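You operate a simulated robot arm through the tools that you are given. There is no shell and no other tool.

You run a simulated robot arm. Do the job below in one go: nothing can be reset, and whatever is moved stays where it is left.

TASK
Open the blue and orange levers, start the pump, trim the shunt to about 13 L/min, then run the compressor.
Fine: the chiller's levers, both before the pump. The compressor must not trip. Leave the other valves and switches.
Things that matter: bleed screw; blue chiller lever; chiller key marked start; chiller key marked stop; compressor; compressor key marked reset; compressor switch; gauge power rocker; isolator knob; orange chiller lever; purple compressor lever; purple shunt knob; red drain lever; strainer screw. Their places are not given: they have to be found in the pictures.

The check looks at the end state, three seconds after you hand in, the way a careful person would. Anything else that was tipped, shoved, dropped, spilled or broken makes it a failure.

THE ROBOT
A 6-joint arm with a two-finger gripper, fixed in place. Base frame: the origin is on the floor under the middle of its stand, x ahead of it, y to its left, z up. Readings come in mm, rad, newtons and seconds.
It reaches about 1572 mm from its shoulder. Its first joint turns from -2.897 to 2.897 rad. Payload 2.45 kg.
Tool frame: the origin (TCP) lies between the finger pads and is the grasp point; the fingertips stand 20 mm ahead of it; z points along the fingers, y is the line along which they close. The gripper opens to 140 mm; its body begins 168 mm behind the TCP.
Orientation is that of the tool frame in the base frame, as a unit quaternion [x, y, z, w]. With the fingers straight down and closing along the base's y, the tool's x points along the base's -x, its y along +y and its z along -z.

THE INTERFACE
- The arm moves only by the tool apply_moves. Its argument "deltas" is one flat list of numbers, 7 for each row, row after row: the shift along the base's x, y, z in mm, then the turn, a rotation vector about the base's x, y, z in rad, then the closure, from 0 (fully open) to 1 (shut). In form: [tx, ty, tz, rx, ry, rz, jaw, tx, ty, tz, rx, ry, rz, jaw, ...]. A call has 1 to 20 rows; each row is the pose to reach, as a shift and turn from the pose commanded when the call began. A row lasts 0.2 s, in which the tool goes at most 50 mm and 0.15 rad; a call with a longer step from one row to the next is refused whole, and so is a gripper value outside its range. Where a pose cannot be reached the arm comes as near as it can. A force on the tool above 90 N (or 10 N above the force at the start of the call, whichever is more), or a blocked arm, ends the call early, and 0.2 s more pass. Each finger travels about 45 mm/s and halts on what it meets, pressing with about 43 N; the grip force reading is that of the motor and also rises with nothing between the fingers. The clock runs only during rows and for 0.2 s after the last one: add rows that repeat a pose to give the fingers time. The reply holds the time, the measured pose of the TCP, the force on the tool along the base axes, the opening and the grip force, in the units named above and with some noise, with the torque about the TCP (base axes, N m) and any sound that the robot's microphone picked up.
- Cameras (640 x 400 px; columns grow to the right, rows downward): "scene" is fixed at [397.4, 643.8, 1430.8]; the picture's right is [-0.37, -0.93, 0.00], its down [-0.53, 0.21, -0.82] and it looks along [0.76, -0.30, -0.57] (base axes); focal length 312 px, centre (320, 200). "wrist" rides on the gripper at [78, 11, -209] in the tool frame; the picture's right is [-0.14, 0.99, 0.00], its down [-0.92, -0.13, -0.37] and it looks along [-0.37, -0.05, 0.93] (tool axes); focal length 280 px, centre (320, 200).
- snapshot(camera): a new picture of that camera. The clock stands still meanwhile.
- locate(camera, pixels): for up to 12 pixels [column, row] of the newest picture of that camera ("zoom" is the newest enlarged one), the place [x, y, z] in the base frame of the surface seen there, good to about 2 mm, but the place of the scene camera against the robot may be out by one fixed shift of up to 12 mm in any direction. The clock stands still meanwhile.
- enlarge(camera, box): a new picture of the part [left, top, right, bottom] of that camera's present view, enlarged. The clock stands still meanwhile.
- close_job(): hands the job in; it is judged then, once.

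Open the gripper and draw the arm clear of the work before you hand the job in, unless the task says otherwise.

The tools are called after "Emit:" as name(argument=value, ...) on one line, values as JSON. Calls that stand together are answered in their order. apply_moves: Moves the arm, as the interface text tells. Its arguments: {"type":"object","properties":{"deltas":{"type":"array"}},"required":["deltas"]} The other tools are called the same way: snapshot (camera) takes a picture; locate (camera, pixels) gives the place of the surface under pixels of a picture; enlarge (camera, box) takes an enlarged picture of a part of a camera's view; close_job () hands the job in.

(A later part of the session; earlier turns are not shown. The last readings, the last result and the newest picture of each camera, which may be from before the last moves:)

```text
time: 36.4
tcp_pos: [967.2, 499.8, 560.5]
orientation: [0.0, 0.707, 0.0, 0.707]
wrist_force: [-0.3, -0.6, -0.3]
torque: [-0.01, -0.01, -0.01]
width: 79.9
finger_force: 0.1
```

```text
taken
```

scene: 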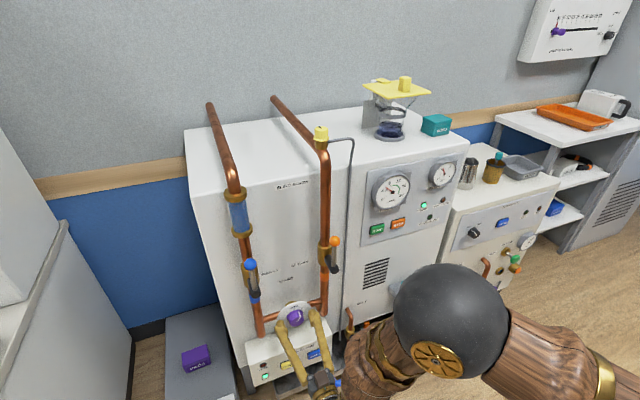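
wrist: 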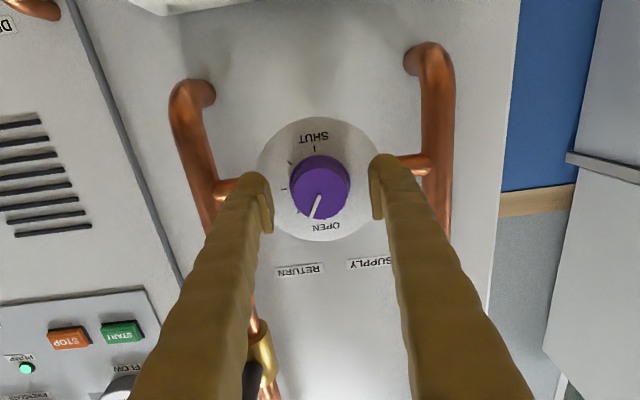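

The fingers straddle the knob evenly (pads at cols 272 and 372, knob at 320). I close on the knob.

Emit:
apply_moves(deltas=[1, 1.5, 0, 0, 0, 0, 0.6, 1, 1.5, 0, 0, 0, 0, 0.75, 1, 1.5, 0, 0, 0, 0, 0.9, 1, 1.5, 0, 0, 0, 0, 1, 1, 1.5, 0, 0, 0, 0, 1])

Emit:
snapshot(camera="wrist")

```text
time: 37.6
tcp_pos: [970.0, 500.0, 560.0]
orientation: [0.001, 0.707, -0.001, 0.707]
wrist_force: [-6.9, -30.4, 7.1]
torque: [-0.03, -0.13, -0.4]
width: 44.6
finger_force: 44.8
```

```text
taken
```

wrist: 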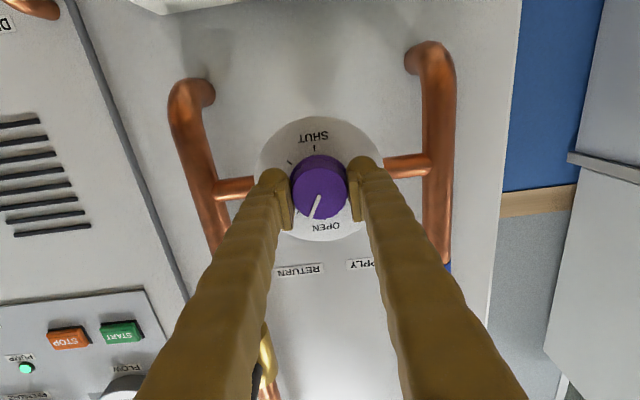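

Gripped at 44.6 mm, but the tool feels -30 N along y, so I shift 2 mm toward -y to relieve it.

Emit:
apply_moves(deltas=[-0.5, -1, 0, 0, 0, 0, 1, -0.5, -2, 0, 0, 0, 0, 1, -0.5, -2, 0, 0, 0, 0, 1])

```text
time: 38.4
tcp_pos: [969.6, 500.9, 559.6]
orientation: [-0.001, 0.707, 0.0, 0.707]
wrist_force: [22.6, -13.4, -8.1]
torque: [0.03, 0.12, -0.11]
width: 44.8
finger_force: 45.2
```

Down to -13 N in y. I trim a bit more and turn the knob clockwise (rx positive) by about 17° to see the response.

Emit:
apply_moves(deltas=[0.3, -0.8, 0, 0, 0, 0, 1, 0.3, -0.8, 0, 0.1, 0, 0, 1, 0.3, -0.8, 0, 0.2, 0, 0, 1, 0.3, -0.8, 0, 0.3, 0, 0, 1, 0.3, -0.8, 0, 0.3, 0, 0, 1])

Emit:
enlarge(camera="scene", box=[350, 150, 470, 240])

Emit:
enlarge(camera="scene", box=[255, 285, 345, 350])

Emit:
snapshot(camera="wrist")

```text
time: 39.6
tcp_pos: [969.9, 499.8, 560.2]
orientation: [0.106, 0.699, 0.106, 0.7]
wrist_force: [-4.7, 5.6, 2.5]
torque: [0.07, -0.09, 0.05]
width: 44.8
finger_force: 45.0
```

```text
4.44 times, centred on (410, 195) of scene
```

zoom: 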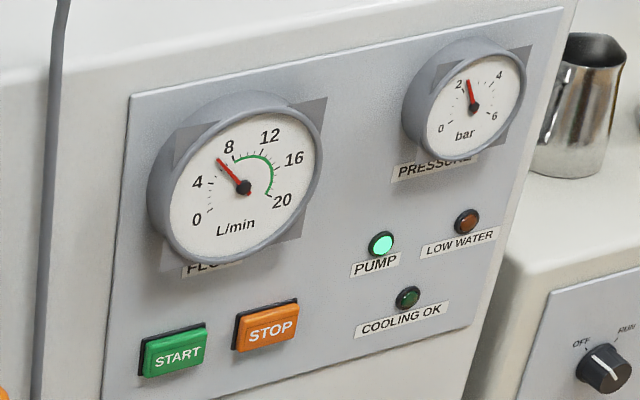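

```text
6.15 times, centred on (300, 318) of scene
```

zoom: 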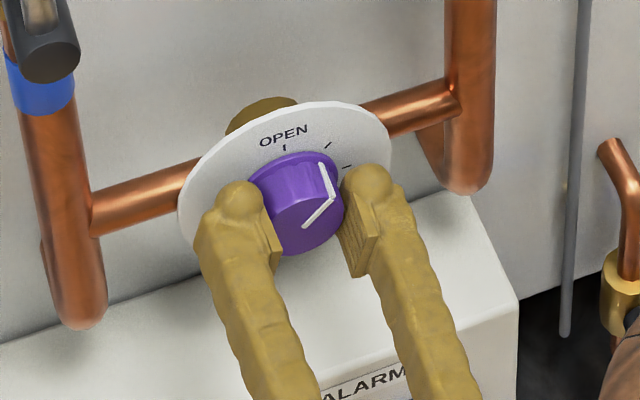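

```text
taken
```

wrist: 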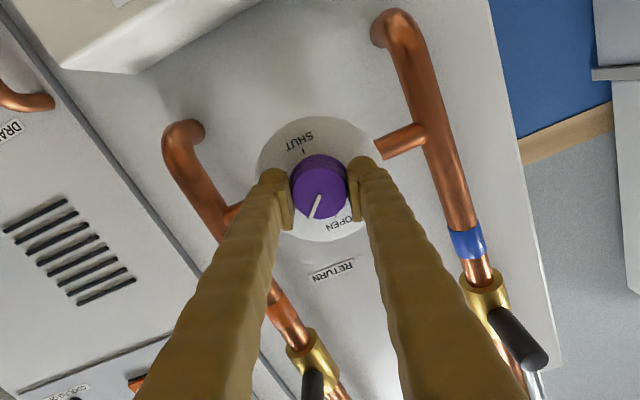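

Flow rises to ~7 with the turn, knob following the gripper. I turn further by 0.45 rad and wait.

Emit:
apply_moves(deltas=[0, 0, 0, 0.12, 0, 0, 1, 0, 0, 0, 0.24, 0, 0, 1, 0, 0, 0, 0.36, 0, 0, 1, 0, 0, 0, 0.45, 0, 0, 1, 0, 0, 0, 0.45, 0, 0, 1, 0, 0, 0, 0.45, 0, 0, 1, 0, 0, 0, 0.45, 0, 0, 1, 0, 0, 0, 0.45, 0, 0, 1])

Emit:
enlarge(camera="scene", box=[360, 160, 430, 220])

Emit:
enlarge(camera="scene", box=[255, 285, 345, 350])

```text
time: 41.4
tcp_pos: [970.1, 498.9, 560.6]
orientation: [0.26, 0.658, 0.259, 0.658]
wrist_force: [-39.8, 14.6, 12.0]
torque: [0.03, -0.17, 0.36]
width: 44.6
finger_force: 44.6
```

```text
6.67 times, centred on (395, 190) of scene
```

zoom: 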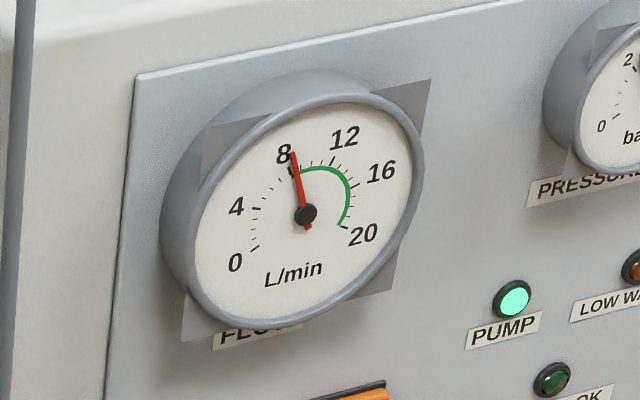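

```text
6.15 times, centred on (300, 318) of scene
```

zoom: 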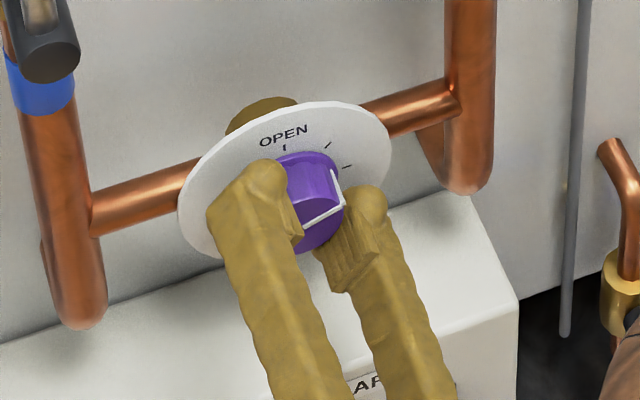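

Flow ≈8.7 with ~43° turned; x force is -40 N so I ease back ~1.5 mm in x and turn another 0.5 rad.

Emit:
apply_moves(deltas=[-1.5, 0, 0, 0, 0, 0, 1, -1.5, 0.5, 0, 0.12, 0, 0, 1, -1.5, 0.5, 0, 0.24, 0, 0, 1, -1.5, 0.5, 0, 0.36, 0, 0, 1, -1.5, 0.5, 0, 0.48, 0, 0, 1, -1.5, 0.5, 0, 0.48, 0, 0, 1, -1.5, 0.5, 0, 0.48, 0, 0, 1, -1.5, 0.5, 0, 0.48, 0, 0, 1, -1.5, 0.5, 0, 0.48, 0, 0, 1])

Emit:
enlarge(camera="scene", box=[360, 160, 430, 220])

Emit:
enlarge(camera="scene", box=[255, 285, 345, 350])

Emit:
snapshot(camera="wrist")

```text
time: 43.4
tcp_pos: [968.9, 499.3, 561.4]
orientation: [0.408, 0.577, 0.407, 0.578]
wrist_force: [25.6, -10.0, -3.5]
torque: [0.02, 0.02, -0.22]
width: 44.1
finger_force: 45.6
```

```text
6.67 times, centred on (395, 190) of scene
```

zoom: 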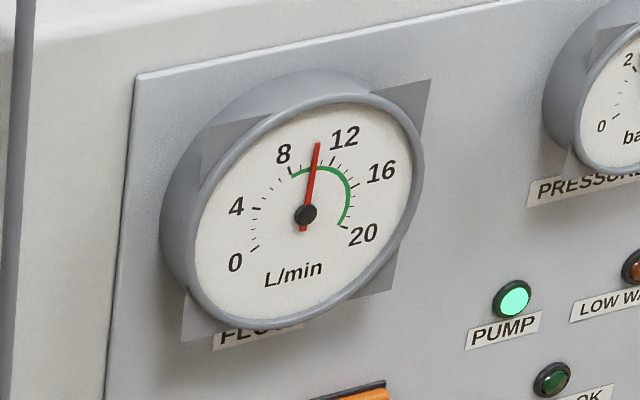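

```text
6.15 times, centred on (300, 318) of scene
```

zoom: 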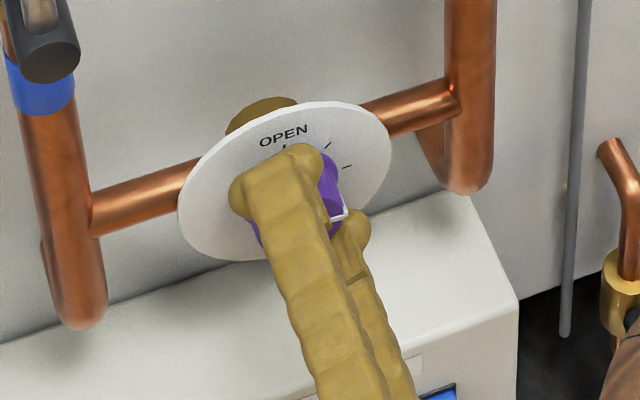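

```text
taken
```

wrist: 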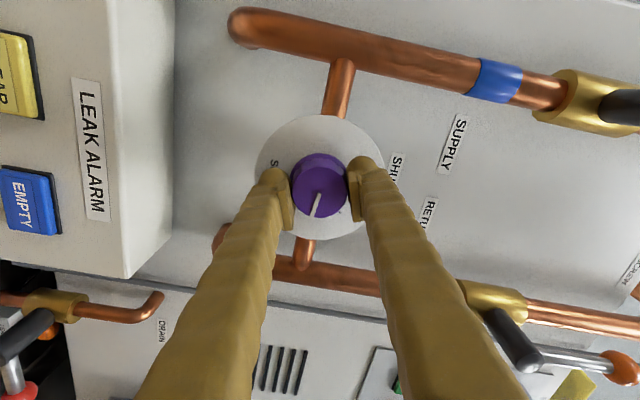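

Flow ≈10.7. I need about 2.3 L/min more (~0.55 rad); turning 0.35 rad now while relaxing x slightly.

Emit:
apply_moves(deltas=[0.7, 0, 0, 0, 0, 0, 1, 0.7, 0, 0, 0.12, 0, 0, 1, 0.7, 0, 0, 0.24, 0, 0, 1, 0.7, 0, 0, 0.36, 0, 0, 1, 0.7, 0, 0, 0.36, 0, 0, 1, 0.7, 0, 0, 0.36, 0, 0, 1, 0.7, 0, 0, 0.36, 0, 0, 1, 0.7, 0, 0, 0.36, 0, 0, 1])

Emit:
enlarge(camera="scene", box=[360, 160, 430, 220])

```text
time: 45.2
tcp_pos: [969.0, 500.8, 560.6]
orientation: [0.505, 0.497, 0.504, 0.494]
wrist_force: [-22.0, 12.0, -14.6]
torque: [0.07, 0.34, 0.18]
width: 42.9
finger_force: 44.9
```

```text
6.67 times, centred on (395, 190) of scene
```

zoom: 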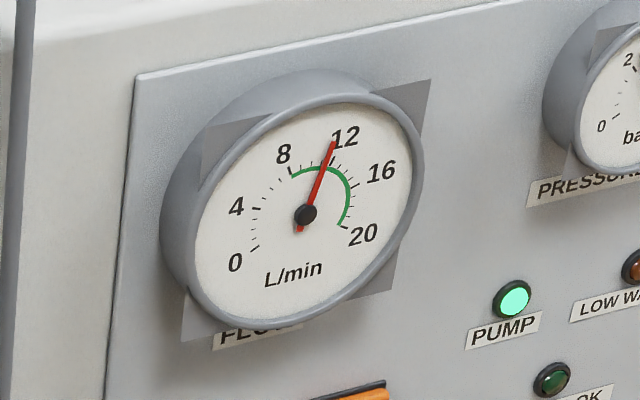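

Needle is near the 12 tick. I turn another 0.2 rad and wait, then zoom in tight on the gauge.

Emit:
apply_moves(deltas=[-0.5, 0, 0, 0, 0, 0, 1, -0.5, 0, 0, 0.1, 0, 0, 1, -0.5, 0, 0, 0.2, 0, 0, 1, -0.5, 0, 0, 0.2, 0, 0, 1, -0.5, 0, 0, 0.2, 0, 0, 1, -0.5, 0, 0, 0.2, 0, 0, 1, -0.5, 0, 0, 0.2, 0, 0, 1, -0.5, 0, 0, 0.2, 0, 0, 1])

Emit:
enlarge(camera="scene", box=[376, 172, 410, 206])

Emit:
enlarge(camera="scene", box=[360, 150, 460, 240])

```text
time: 47.0
tcp_pos: [969.1, 499.8, 560.1]
orientation: [0.551, 0.443, 0.551, 0.443]
wrist_force: [-13.9, 26.0, -25.1]
torque: [0.05, 0.36, 0.32]
width: 43.0
finger_force: 45.0
```

```text
11.76 times, centred on (393, 189) of scene
```

zoom: 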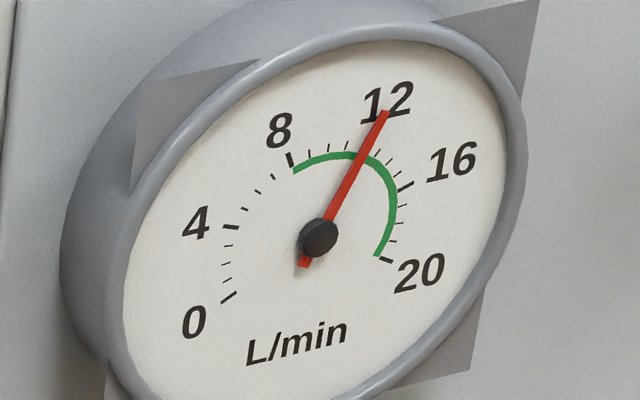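

```text
4.44 times, centred on (410, 195) of scene
```

zoom: 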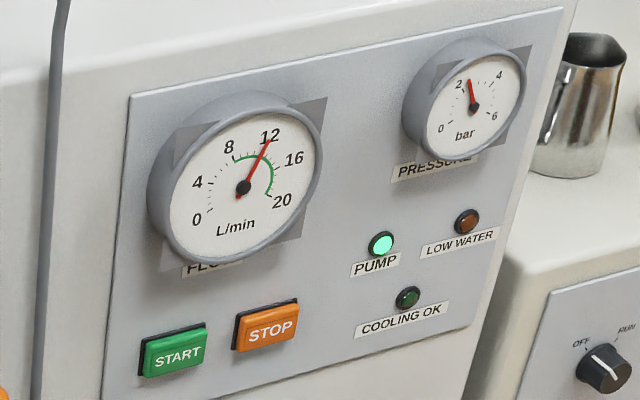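

I zoom tighter and locate points on the dial to compute the true needle angle.

Emit:
enlarge(camera="scene", box=[382, 176, 406, 198])

Emit:
locate(camera="zoom", pixels=[[320, 200], [300, 150], [340, 150]])

```text
16.00 times, centred on (394, 187) of scene
```

zoom: 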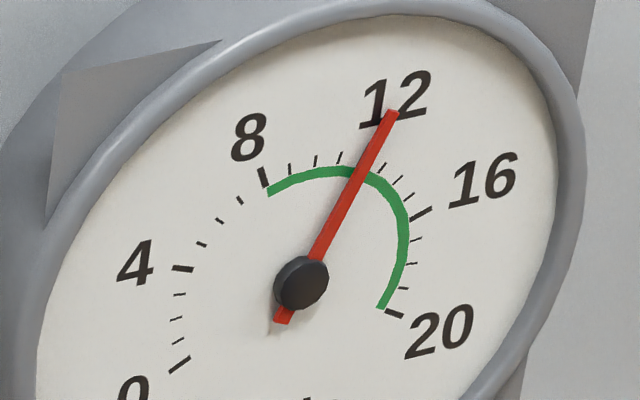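

```text
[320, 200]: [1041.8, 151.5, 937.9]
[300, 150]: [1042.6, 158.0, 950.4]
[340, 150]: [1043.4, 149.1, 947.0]
```

The needle sits on the 12 tick (between 11 at (340,157) and 13 at (381,168)). I relieve the side forces a little and turn another 0.18 rad, then wait.

Emit:
apply_moves(deltas=[-0.5, 1.2, -1.2, 0, 0, 0, 1, -0.5, 1.2, -1.2, 0.09, 0, 0, 1, -0.5, 1.2, -1.2, 0.18, 0, 0, 1, -0.5, 1.2, -1.2, 0.18, 0, 0, 1, -0.5, 1.2, -1.2, 0.18, 0, 0, 1, -0.5, 1.2, -1.2, 0.18, 0, 0, 1, -0.5, 1.2, -1.2, 0.18, 0, 0, 1, -0.5, 1.2, -1.2, 0.18, 0, 0, 1, -0.5, 1.2, -1.2, 0.18, 0, 0, 1])

Emit:
enlarge(camera="scene", box=[382, 176, 406, 198])

Emit:
snapshot(camera="wrist")

```text
time: 49.0
tcp_pos: [967.6, 499.5, 559.5]
orientation: [0.59, 0.39, 0.589, 0.392]
wrist_force: [13.9, -23.9, -12.7]
torque: [0.0, 0.13, -0.3]
width: 43.2
finger_force: 44.9
```

```text
16.00 times, centred on (394, 187) of scene
```

zoom: 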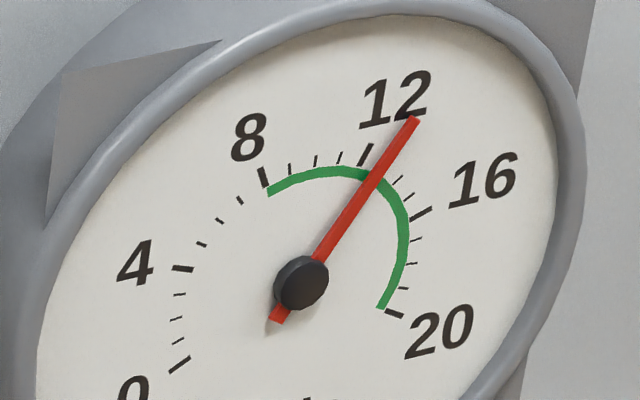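

```text
taken
```

wrist: 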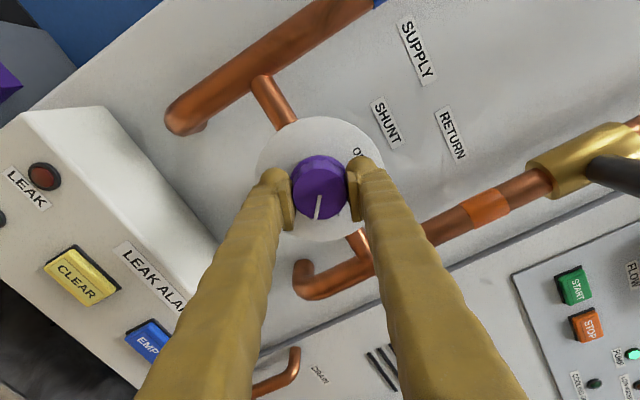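

Correcting for parallax (dial sweep ±120°, 12° per L/min), the needle angle gives ≈12.65 L/min. I turn another 0.09 rad and wait for it to settle.

Emit:
apply_moves(deltas=[-0.3, -1, -0.5, 0, 0, 0, 1, -0.3, -1, -0.5, 0.05, 0, 0, 1, -0.3, -1, -0.5, 0.09, 0, 0, 1, -0.3, -1, -0.5, 0.09, 0, 0, 1, -0.3, -1, -0.5, 0.09, 0, 0, 1, -0.3, -1, -0.5, 0.09, 0, 0, 1, -0.3, -1, -0.5, 0.09, 0, 0, 1, -0.3, -1, -0.5, 0.09, 0, 0, 1, -0.3, -1, -0.5, 0.09, 0, 0, 1, -0.3, -1, -0.5, 0.09, 0, 0, 1])

Emit:
enlarge(camera="scene", box=[382, 176, 406, 198])

Emit:
enlarge(camera="scene", box=[360, 150, 460, 240])

```text
time: 51.2
tcp_pos: [967.8, 500.7, 560.6]
orientation: [0.606, 0.364, 0.606, 0.364]
wrist_force: [28.2, 5.5, 4.6]
torque: [0.0, -0.02, 0.02]
width: 42.6
finger_force: 44.4
```

```text
16.00 times, centred on (394, 187) of scene
```

zoom: 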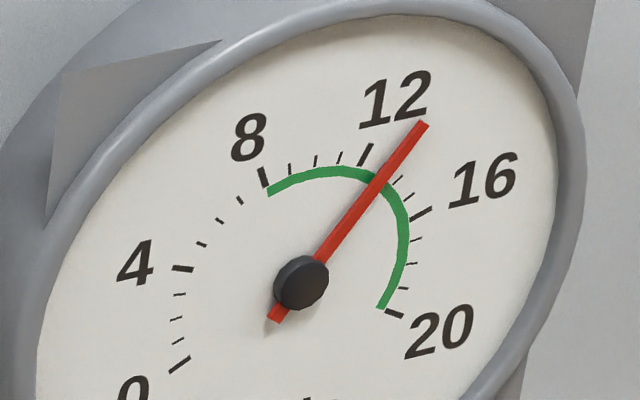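

```text
4.44 times, centred on (410, 195) of scene
```

zoom: 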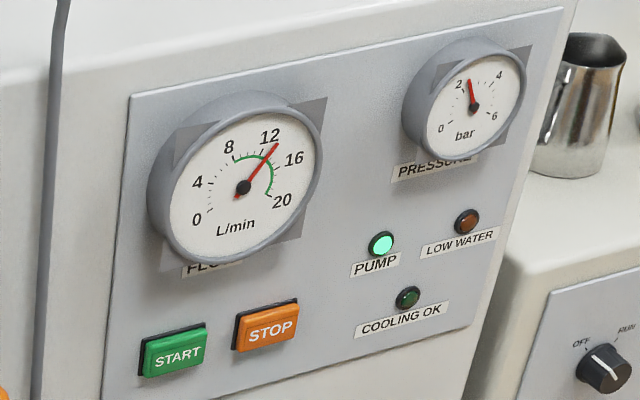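

Needle angle now gives ≈13.0 L/min. I release the knob carefully, keeping the pose, then check the reading again.

Emit:
apply_moves(deltas=[0, 0, 0, 0, 0, 0, 0.9, 0, 0, 0, 0, 0, 0, 0.6, 0, 0, 0, 0, 0, 0, 0.43, 0, 0, 0, 0, 0, 0, 0.43, 0, 0, 0, 0, 0, 0, 0.43])

Emit:
snapshot(camera="wrist")

Emit:
enlarge(camera="scene", box=[382, 176, 406, 198])

```text
time: 52.4
tcp_pos: [967.6, 499.5, 558.8]
orientation: [0.606, 0.363, 0.606, 0.365]
wrist_force: [0.2, 0.0, -0.1]
torque: [-0.02, -0.04, 0.0]
width: 79.9
finger_force: 0.1
```

```text
taken
```

wrist: 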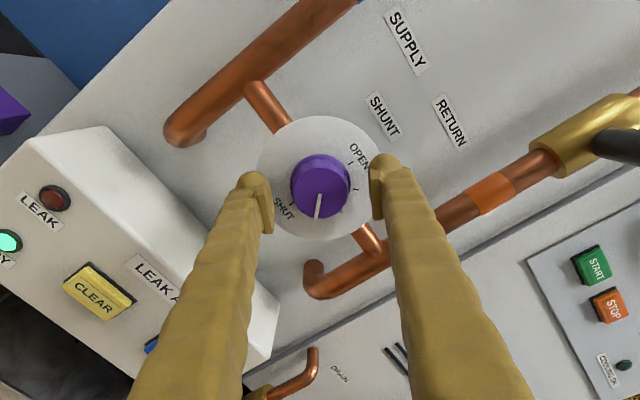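

```text
16.00 times, centred on (394, 187) of scene
```

zoom: 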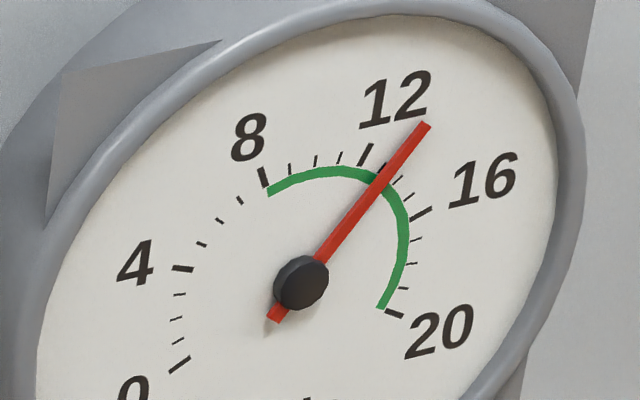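

The knob stayed put (flow ≈13). I withdraw straight back and then raise and turn the gripper back to its normal roll.

Emit:
apply_moves(deltas=[-40, 0, 0, 0, 0, 0, 0.43, -80, 0, 0, 0, 0, 0, 0.43, -120, 0, 0, 0, 0, 0, 0.43, -120, -20, 20, -0.14, 0, 0, 0.43, -120, -40, 40, -0.28, 0, 0, 0.43, -120, -60, 60, -0.42, 0, 0, 0.43, -120, -80, 80, -0.56, 0, 0, 0.43, -120, -100, 100, -0.7, 0, 0, 0.43, -120, -120, 120, -0.84, 0, 0, 0.43, -120, -140, 140, -0.98, 0, 0, 0.43, -120, -160, 160, -1.12, 0, 0, 0.43, -120, -180, 180, -1.26, 0, 0, 0.43, -120, -200, 200, -1.4, 0, 0, 0.43, -120, -220, 220, -1.54, 0, 0, 0.43, -120, -240, 240, -1.68, 0, 0, 0.43, -120, -260, 240, -1.82, 0, 0, 0.43, -120, -280, 240, -1.94, 0, 0, 0.43, -120, -300, 240, -2.06, 0, 0, 0.43, -120, -300, 240, -2.06, 0, 0, 0.43])

Emit:
snapshot(camera="wrist")

Emit:
enlarge(camera="scene", box=[360, 150, 460, 240])

```text
time: 56.4
tcp_pos: [847.8, 200.3, 797.4]
orientation: [-0.001, 0.707, 0.0, 0.707]
wrist_force: [-1.0, 0.6, -0.1]
torque: [0.0, -0.03, 0.0]
width: 79.7
finger_force: 0.1
```

```text
taken
```

wrist: 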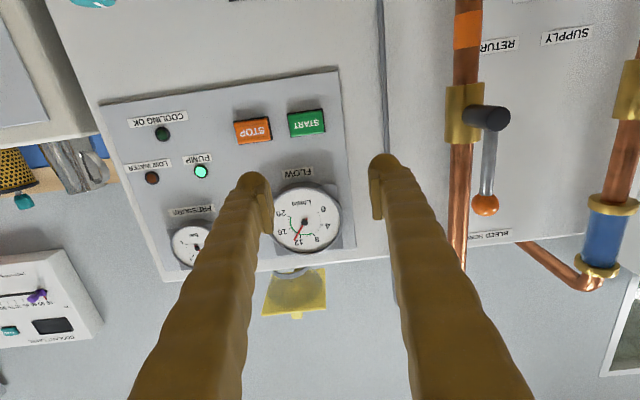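

```text
4.44 times, centred on (410, 195) of scene
```

zoom: 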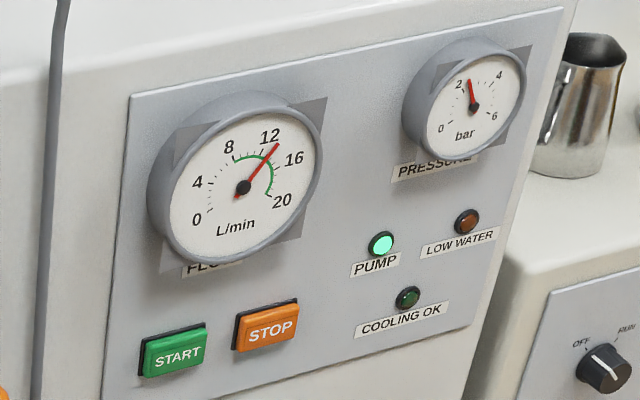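

Flow holds at 13 but the COOLING OK lamp (407,297 in zoom) is still dark, so I must not run the compressor yet. I zoom the wrist view on the panel.

Emit:
enlarge(camera="wrist", box=[100, 80, 360, 280])

Emit:
enlarge(camera="scene", box=[390, 240, 540, 330])

Emit:
enlarge(camera="scene", box=[450, 190, 560, 270])

```text
2.00 times, centred on (230, 180) of wrist
```

zoom: 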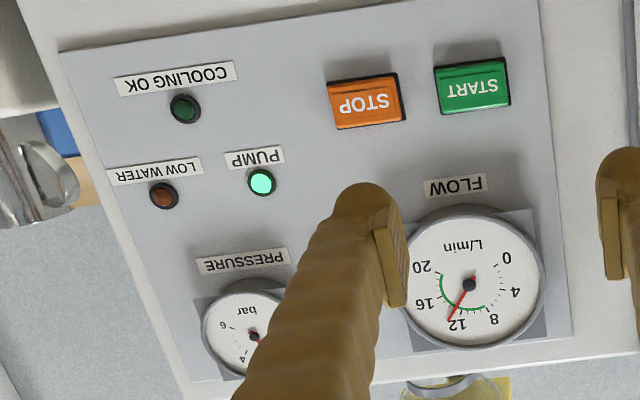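

```text
4.27 times, centred on (465, 285) of scene
```

zoom: 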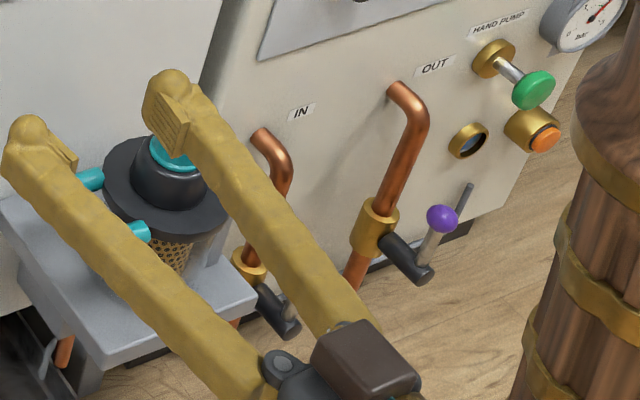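

```text
5.00 times, centred on (505, 230) of scene
```

zoom: 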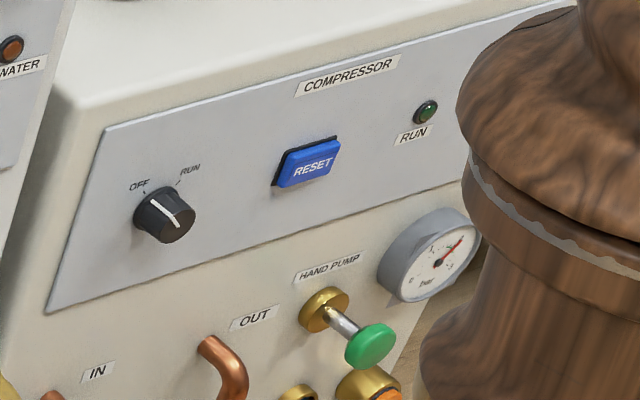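

I wait a few seconds in place (no motion) to see whether COOLING OK comes on with time.

Emit:
apply_moves(deltas=[0, 0, 0, 0, 0, 0, 0.43, 0, 0, 0, 0, 0, 0, 0.43, 0, 0, 0, 0, 0, 0, 0.43, 0, 0, 0, 0, 0, 0, 0.43, 0, 0, 0, 0, 0, 0, 0.43, 0, 0, 0, 0, 0, 0, 0.43, 0, 0, 0, 0, 0, 0, 0.43, 0, 0, 0, 0, 0, 0, 0.43, 0, 0, 0, 0, 0, 0, 0.43, 0, 0, 0, 0, 0, 0, 0.43, 0, 0, 0, 0, 0, 0, 0.43, 0, 0, 0, 0, 0, 0, 0.43, 0, 0, 0, 0, 0, 0, 0.43, 0, 0, 0, 0, 0, 0, 0.43, 0, 0, 0, 0, 0, 0, 0.43, 0, 0, 0, 0, 0, 0, 0.43, 0, 0, 0, 0, 0, 0, 0.43, 0, 0, 0, 0, 0, 0, 0.43, 0, 0, 0, 0, 0, 0, 0.43, 0, 0, 0, 0, 0, 0, 0.43])

Emit:
enlarge(camera="scene", box=[360, 150, 460, 240])

```text
time: 60.6
tcp_pos: [847.2, 200.5, 799.9]
orientation: [0.001, 0.707, -0.001, 0.707]
wrist_force: [-0.1, 0.1, -0.1]
torque: [0.0, 0.04, 0.0]
width: 79.8
finger_force: 0.0
```

```text
4.44 times, centred on (410, 195) of scene
```

zoom: 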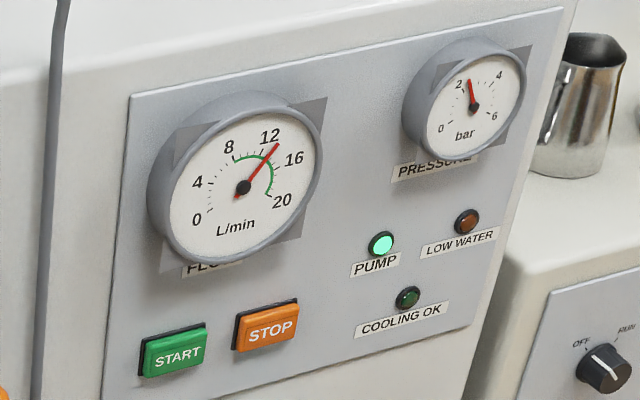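

COOLING OK is still dark. I look at other items (wall device, strainer area, compressor piping) to understand what the lamp depends on.

Emit:
enlarge(camera="scene", box=[510, 0, 640, 80])

Emit:
enlarge(camera="scene", box=[340, 60, 480, 150])

Emit:
enlarge(camera="scene", box=[480, 60, 640, 220])

Emit:
enlarge(camera="scene", box=[200, 90, 360, 220])

```text
4.92 times, centred on (575, 40) of scene
```

zoom: 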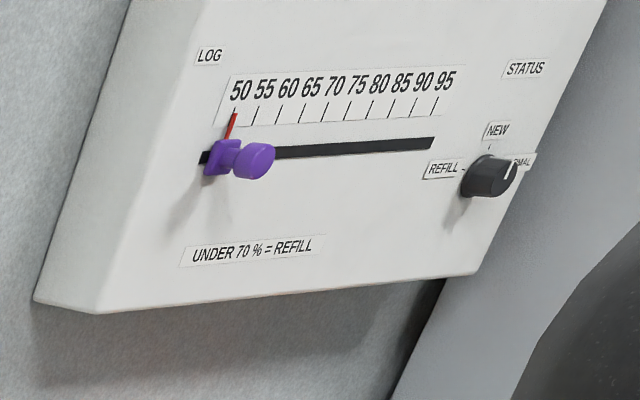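

```text
4.44 times, centred on (410, 105) of scene
```

zoom: 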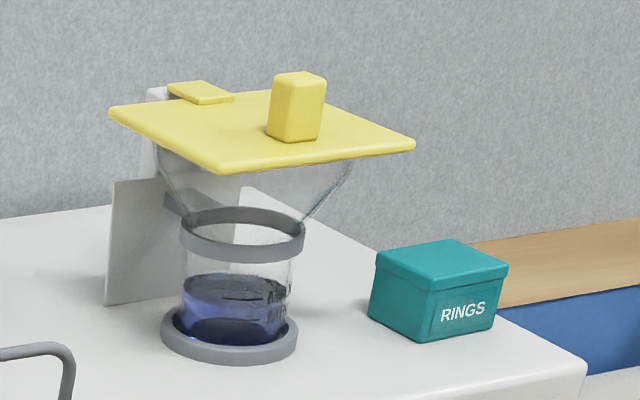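

```text
2.50 times, centred on (560, 140) of scene
```

zoom: 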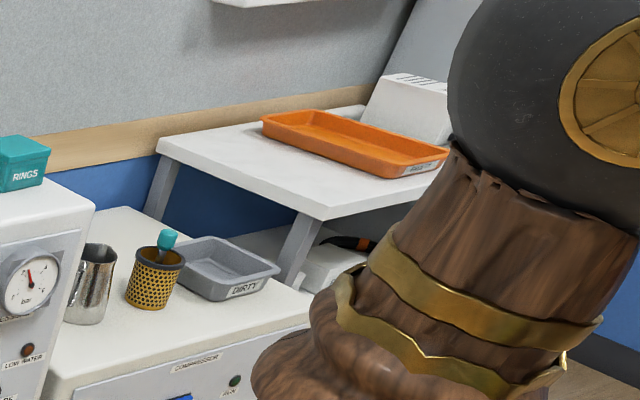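

```text
3.08 times, centred on (280, 155) of scene
```

zoom: 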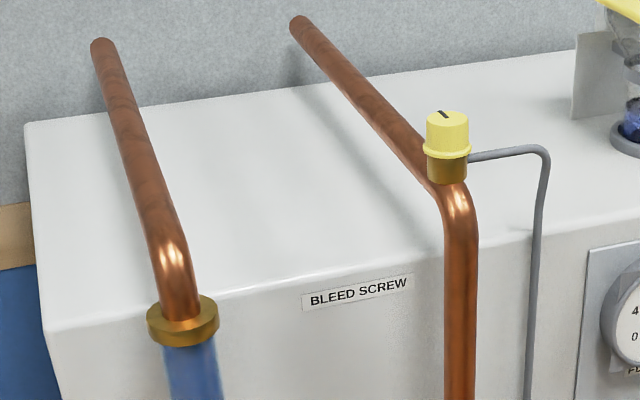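

Reservoir holds water and LOW WATER is off; flow rose on closing the shunt, so the loop is sound. I move over in front of the compressor switch (which also passes time) staying high to clear the strainer.

Emit:
apply_moves(deltas=[-10, -45, 0, 0, 0, 0, 0.5, -20, -90, 0, 0, 0, 0, 0.5, -20, -135, 0, 0, 0, 0, 0.5, -20, -180, 0, 0, 0, 0, 0.5, -20, -225, 0, 0, 0, 0, 0.5, -20, -270, 0, 0, 0, 0, 0.5, -20, -315, 0, 0, 0, 0, 0.5, -20, -360, 0, 0, 0, 0, 0.5, -20, -405, 0, 0, 0, 0, 0.5, -20, -440, -40, 0, 0, 0, 0.5, -20, -460, -80, 0, 0, 0, 0.5, -20, -460, -80, 0, 0, 0, 0.5])

Emit:
snapshot(camera="wrist")

Emit:
snapshot(camera="scene")

```text
refused: row 10 steps farther than a row can; nothing moved
```

```text
taken
```

wrist: 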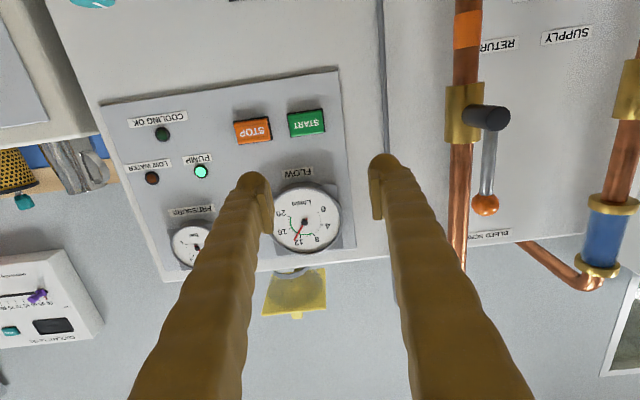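

```text
taken
```

scene: 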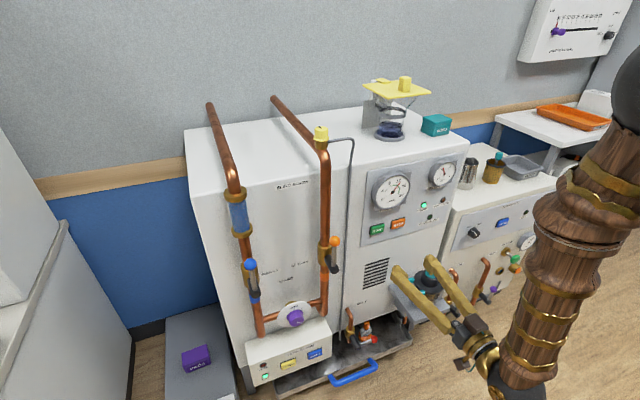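

The call was refused for one over-long step; nothing moved. I send it again with smaller diagonal steps.

Emit:
apply_moves(deltas=[-10, -45, 0, 0, 0, 0, 0.5, -20, -90, 0, 0, 0, 0, 0.5, -20, -135, 0, 0, 0, 0, 0.5, -20, -180, 0, 0, 0, 0, 0.5, -20, -225, 0, 0, 0, 0, 0.5, -20, -270, 0, 0, 0, 0, 0.5, -20, -315, 0, 0, 0, 0, 0.5, -20, -360, 0, 0, 0, 0, 0.5, -20, -400, -10, 0, 0, 0, 0.5, -20, -430, -40, 0, 0, 0, 0.5, -20, -455, -75, 0, 0, 0, 0.5, -20, -460, -90, 0, 0, 0, 0.5, -20, -460, -90, 0, 0, 0, 0.5])

Emit:
snapshot(camera="wrist")

Emit:
snapshot(camera="scene")

```text
time: 63.4
tcp_pos: [828.5, -259.8, 710.3]
orientation: [0.0, 0.706, -0.001, 0.708]
wrist_force: [-0.4, 0.8, -0.2]
torque: [-0.04, 0.01, 0.01]
width: 69.7
finger_force: 0.0
```

```text
taken
```

wrist: 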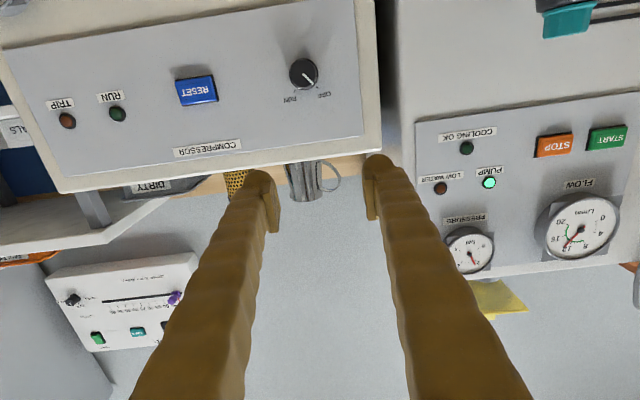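

```text
taken
```

scene: 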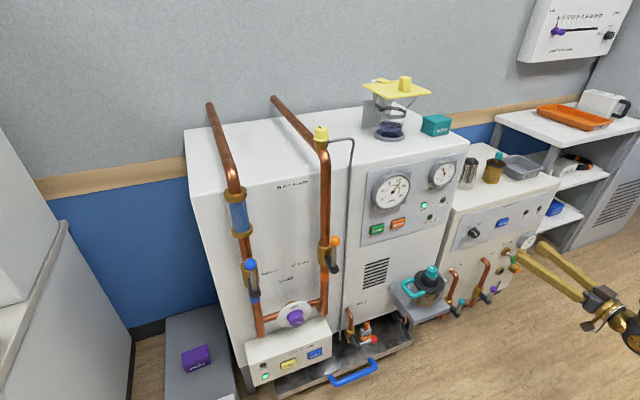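

Good view of the compressor panel (switch at (303,73)) and the gauges. I zoom on the flow gauge, the lamps and the compressor piping.

Emit:
enlarge(camera="wrist", box=[410, 90, 640, 280])

Emit:
enlarge(camera="wrist", box=[30, 40, 350, 180])

Emit:
enlarge(camera="scene", box=[390, 250, 530, 330])

Emit:
enlarge(camera="scene", box=[360, 160, 460, 240])

```text
2.11 times, centred on (525, 185) of wrist
```

zoom: 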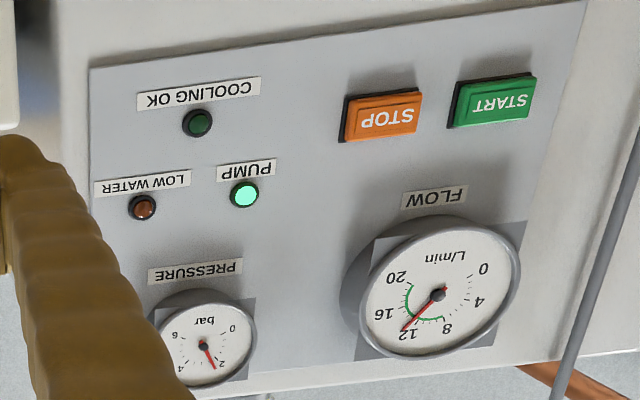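

```text
2.00 times, centred on (190, 110) of wrist
```

zoom: 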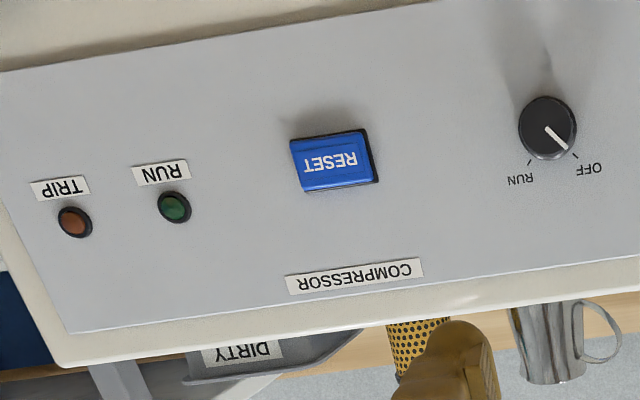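

```text
4.57 times, centred on (460, 290) of scene
```

zoom: 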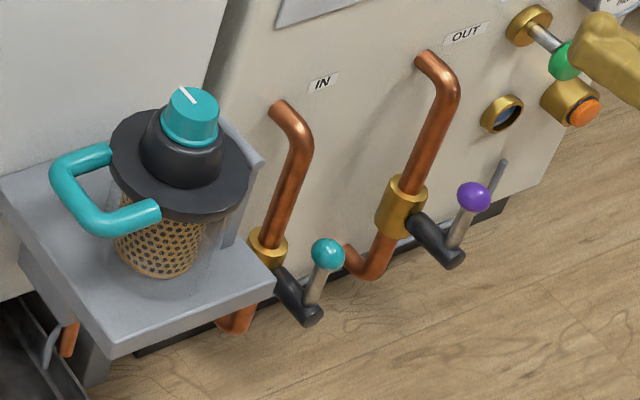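

```text
5.00 times, centred on (410, 200) of scene
```

zoom: 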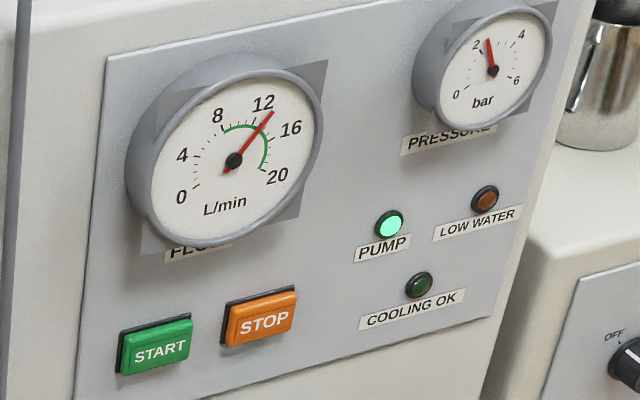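

COOLING OK still dark. I zoom on the gauge for a second parallax view and wait some more.

Emit:
enlarge(camera="wrist", box=[550, 200, 620, 260])

Emit:
apply_moves(deltas=[0, 0, 0, 0, 0, 0, 0.5, 0, 0, 0, 0, 0, 0, 0.5, 0, 0, 0, 0, 0, 0, 0.5, 0, 0, 0, 0, 0, 0, 0.5, 0, 0, 0, 0, 0, 0, 0.5, 0, 0, 0, 0, 0, 0, 0.5, 0, 0, 0, 0, 0, 0, 0.5, 0, 0, 0, 0, 0, 0, 0.5, 0, 0, 0, 0, 0, 0, 0.5, 0, 0, 0, 0, 0, 0, 0.5, 0, 0, 0, 0, 0, 0, 0.5, 0, 0, 0, 0, 0, 0, 0.5, 0, 0, 0, 0, 0, 0, 0.5, 0, 0, 0, 0, 0, 0, 0.5, 0, 0, 0, 0, 0, 0, 0.5, 0, 0, 0, 0, 0, 0, 0.5, 0, 0, 0, 0, 0, 0, 0.5, 0, 0, 0, 0, 0, 0, 0.5, 0, 0, 0, 0, 0, 0, 0.5, 0, 0, 0, 0, 0, 0, 0.5])

Emit:
enlarge(camera="scene", box=[360, 160, 460, 240])

```text
6.67 times, centred on (585, 230) of wrist
```

zoom: 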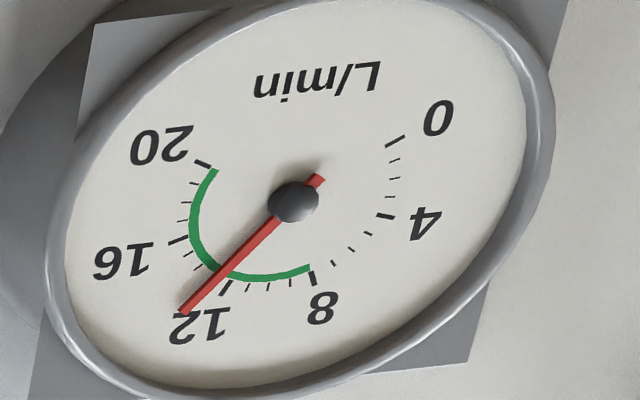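

```text
time: 67.6
tcp_pos: [829.2, -259.7, 709.6]
orientation: [0.0, 0.707, 0.0, 0.707]
wrist_force: [1.2, 0.8, 0.8]
torque: [0.01, -0.02, 0.03]
width: 70.3
finger_force: 0.1
```

```text
5.00 times, centred on (410, 200) of scene
```

zoom: 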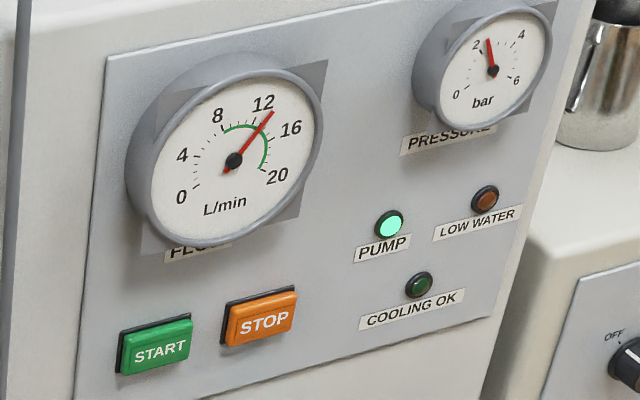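

Both views agree on ≈13.1 L/min. I keep waiting a while for the COOLING OK lamp before touching the compressor switch.

Emit:
apply_moves(deltas=[0, 0, 0, 0, 0, 0, 0.5, 0, 0, 0, 0, 0, 0, 0.5, 0, 0, 0, 0, 0, 0, 0.5, 0, 0, 0, 0, 0, 0, 0.5, 0, 0, 0, 0, 0, 0, 0.5, 0, 0, 0, 0, 0, 0, 0.5, 0, 0, 0, 0, 0, 0, 0.5, 0, 0, 0, 0, 0, 0, 0.5, 0, 0, 0, 0, 0, 0, 0.5, 0, 0, 0, 0, 0, 0, 0.5, 0, 0, 0, 0, 0, 0, 0.5, 0, 0, 0, 0, 0, 0, 0.5, 0, 0, 0, 0, 0, 0, 0.5, 0, 0, 0, 0, 0, 0, 0.5, 0, 0, 0, 0, 0, 0, 0.5, 0, 0, 0, 0, 0, 0, 0.5, 0, 0, 0, 0, 0, 0, 0.5, 0, 0, 0, 0, 0, 0, 0.5, 0, 0, 0, 0, 0, 0, 0.5, 0, 0, 0, 0, 0, 0, 0.5])

Emit:
apply_moves(deltas=[0, 0, 0, 0, 0, 0, 0.5, 0, 0, 0, 0, 0, 0, 0.5, 0, 0, 0, 0, 0, 0, 0.5, 0, 0, 0, 0, 0, 0, 0.5, 0, 0, 0, 0, 0, 0, 0.5, 0, 0, 0, 0, 0, 0, 0.5, 0, 0, 0, 0, 0, 0, 0.5, 0, 0, 0, 0, 0, 0, 0.5, 0, 0, 0, 0, 0, 0, 0.5, 0, 0, 0, 0, 0, 0, 0.5, 0, 0, 0, 0, 0, 0, 0.5, 0, 0, 0, 0, 0, 0, 0.5, 0, 0, 0, 0, 0, 0, 0.5, 0, 0, 0, 0, 0, 0, 0.5, 0, 0, 0, 0, 0, 0, 0.5, 0, 0, 0, 0, 0, 0, 0.5, 0, 0, 0, 0, 0, 0, 0.5, 0, 0, 0, 0, 0, 0, 0.5, 0, 0, 0, 0, 0, 0, 0.5, 0, 0, 0, 0, 0, 0, 0.5])

Emit:
snapshot(camera="wrist")

Emit:
enlarge(camera="scene", box=[360, 160, 460, 240])

```text
time: 71.8
tcp_pos: [828.0, -259.8, 709.3]
orientation: [0.0, 0.707, 0.0, 0.707]
wrist_force: [0.6, -0.3, 0.0]
torque: [-0.02, -0.01, 0.01]
width: 69.7
finger_force: 0.0
```

```text
time: 76.0
tcp_pos: [827.6, -260.3, 709.8]
orientation: [0.0, 0.707, 0.0, 0.707]
wrist_force: [1.0, -0.6, -0.4]
torque: [0.04, 0.03, -0.03]
width: 69.9
finger_force: 0.0
```

```text
taken
```

wrist: 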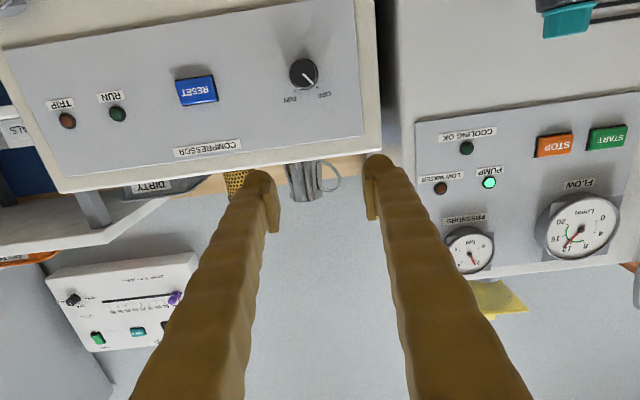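

```text
5.00 times, centred on (410, 200) of scene
```

zoom: 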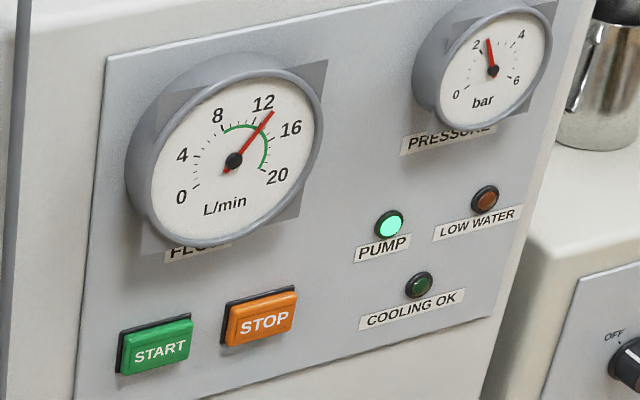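

Still dark after 25 s of steady flow. I locate the compressor levers and nearby hardware to inspect them more closely.

Emit:
snapshot(camera="scene")

Emit:
locate(camera="scene", pixels=[[494, 290], [489, 304], [502, 284], [463, 305], [458, 318], [484, 275], [456, 285], [431, 270], [513, 257], [516, 268], [474, 232], [508, 268]])

Emit:
enlarge(camera="scene", box=[440, 255, 520, 325])

```text
taken
```

scene: 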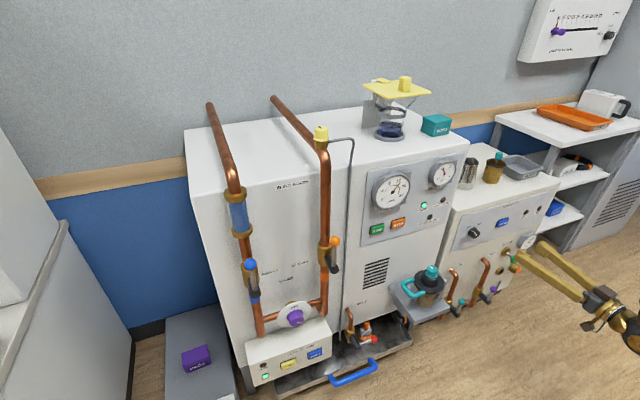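

```text
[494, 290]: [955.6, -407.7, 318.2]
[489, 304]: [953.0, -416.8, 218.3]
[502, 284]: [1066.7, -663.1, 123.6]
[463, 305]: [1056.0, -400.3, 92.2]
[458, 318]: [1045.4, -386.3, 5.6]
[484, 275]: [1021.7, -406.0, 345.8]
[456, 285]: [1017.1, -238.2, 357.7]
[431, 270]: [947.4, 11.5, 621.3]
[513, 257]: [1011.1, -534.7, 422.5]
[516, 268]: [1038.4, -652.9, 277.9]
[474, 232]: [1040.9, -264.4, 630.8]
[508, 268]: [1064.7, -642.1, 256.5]
```

```text
5.71 times, centred on (480, 290) of scene
```

zoom: 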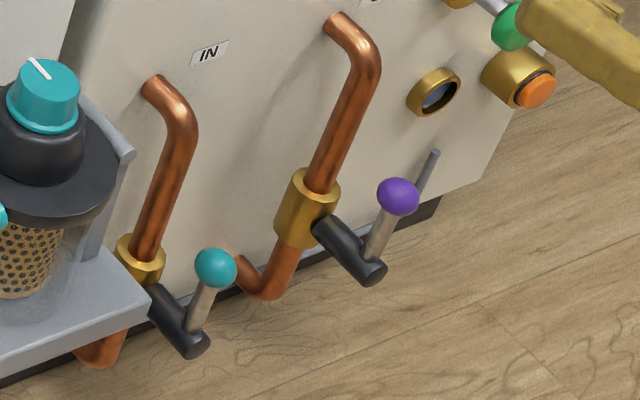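

The compressor levers are upright (purple ball directly above its hub), i.e. open. While waiting further I use the time to line up on the compressor switch; first I locate its face and rim.

Emit:
enlarge(camera="wrist", box=[260, 40, 350, 120])

Emit:
locate(camera="wrist", pixels=[[303, 73], [292, 73], [314, 73], [303, 62], [303, 84], [280, 73], [330, 73], [303, 110], [303, 30]])

```text
5.00 times, centred on (305, 80) of wrist
```

zoom: 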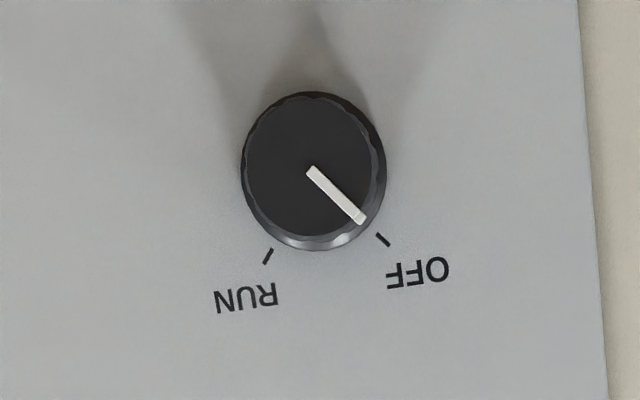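

```text
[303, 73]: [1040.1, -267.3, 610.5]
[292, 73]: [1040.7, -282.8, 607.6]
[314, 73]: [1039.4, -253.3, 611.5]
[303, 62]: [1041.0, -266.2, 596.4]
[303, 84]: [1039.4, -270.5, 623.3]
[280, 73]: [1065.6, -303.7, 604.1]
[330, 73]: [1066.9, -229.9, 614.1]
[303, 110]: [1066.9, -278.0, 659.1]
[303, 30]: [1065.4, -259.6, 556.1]
```

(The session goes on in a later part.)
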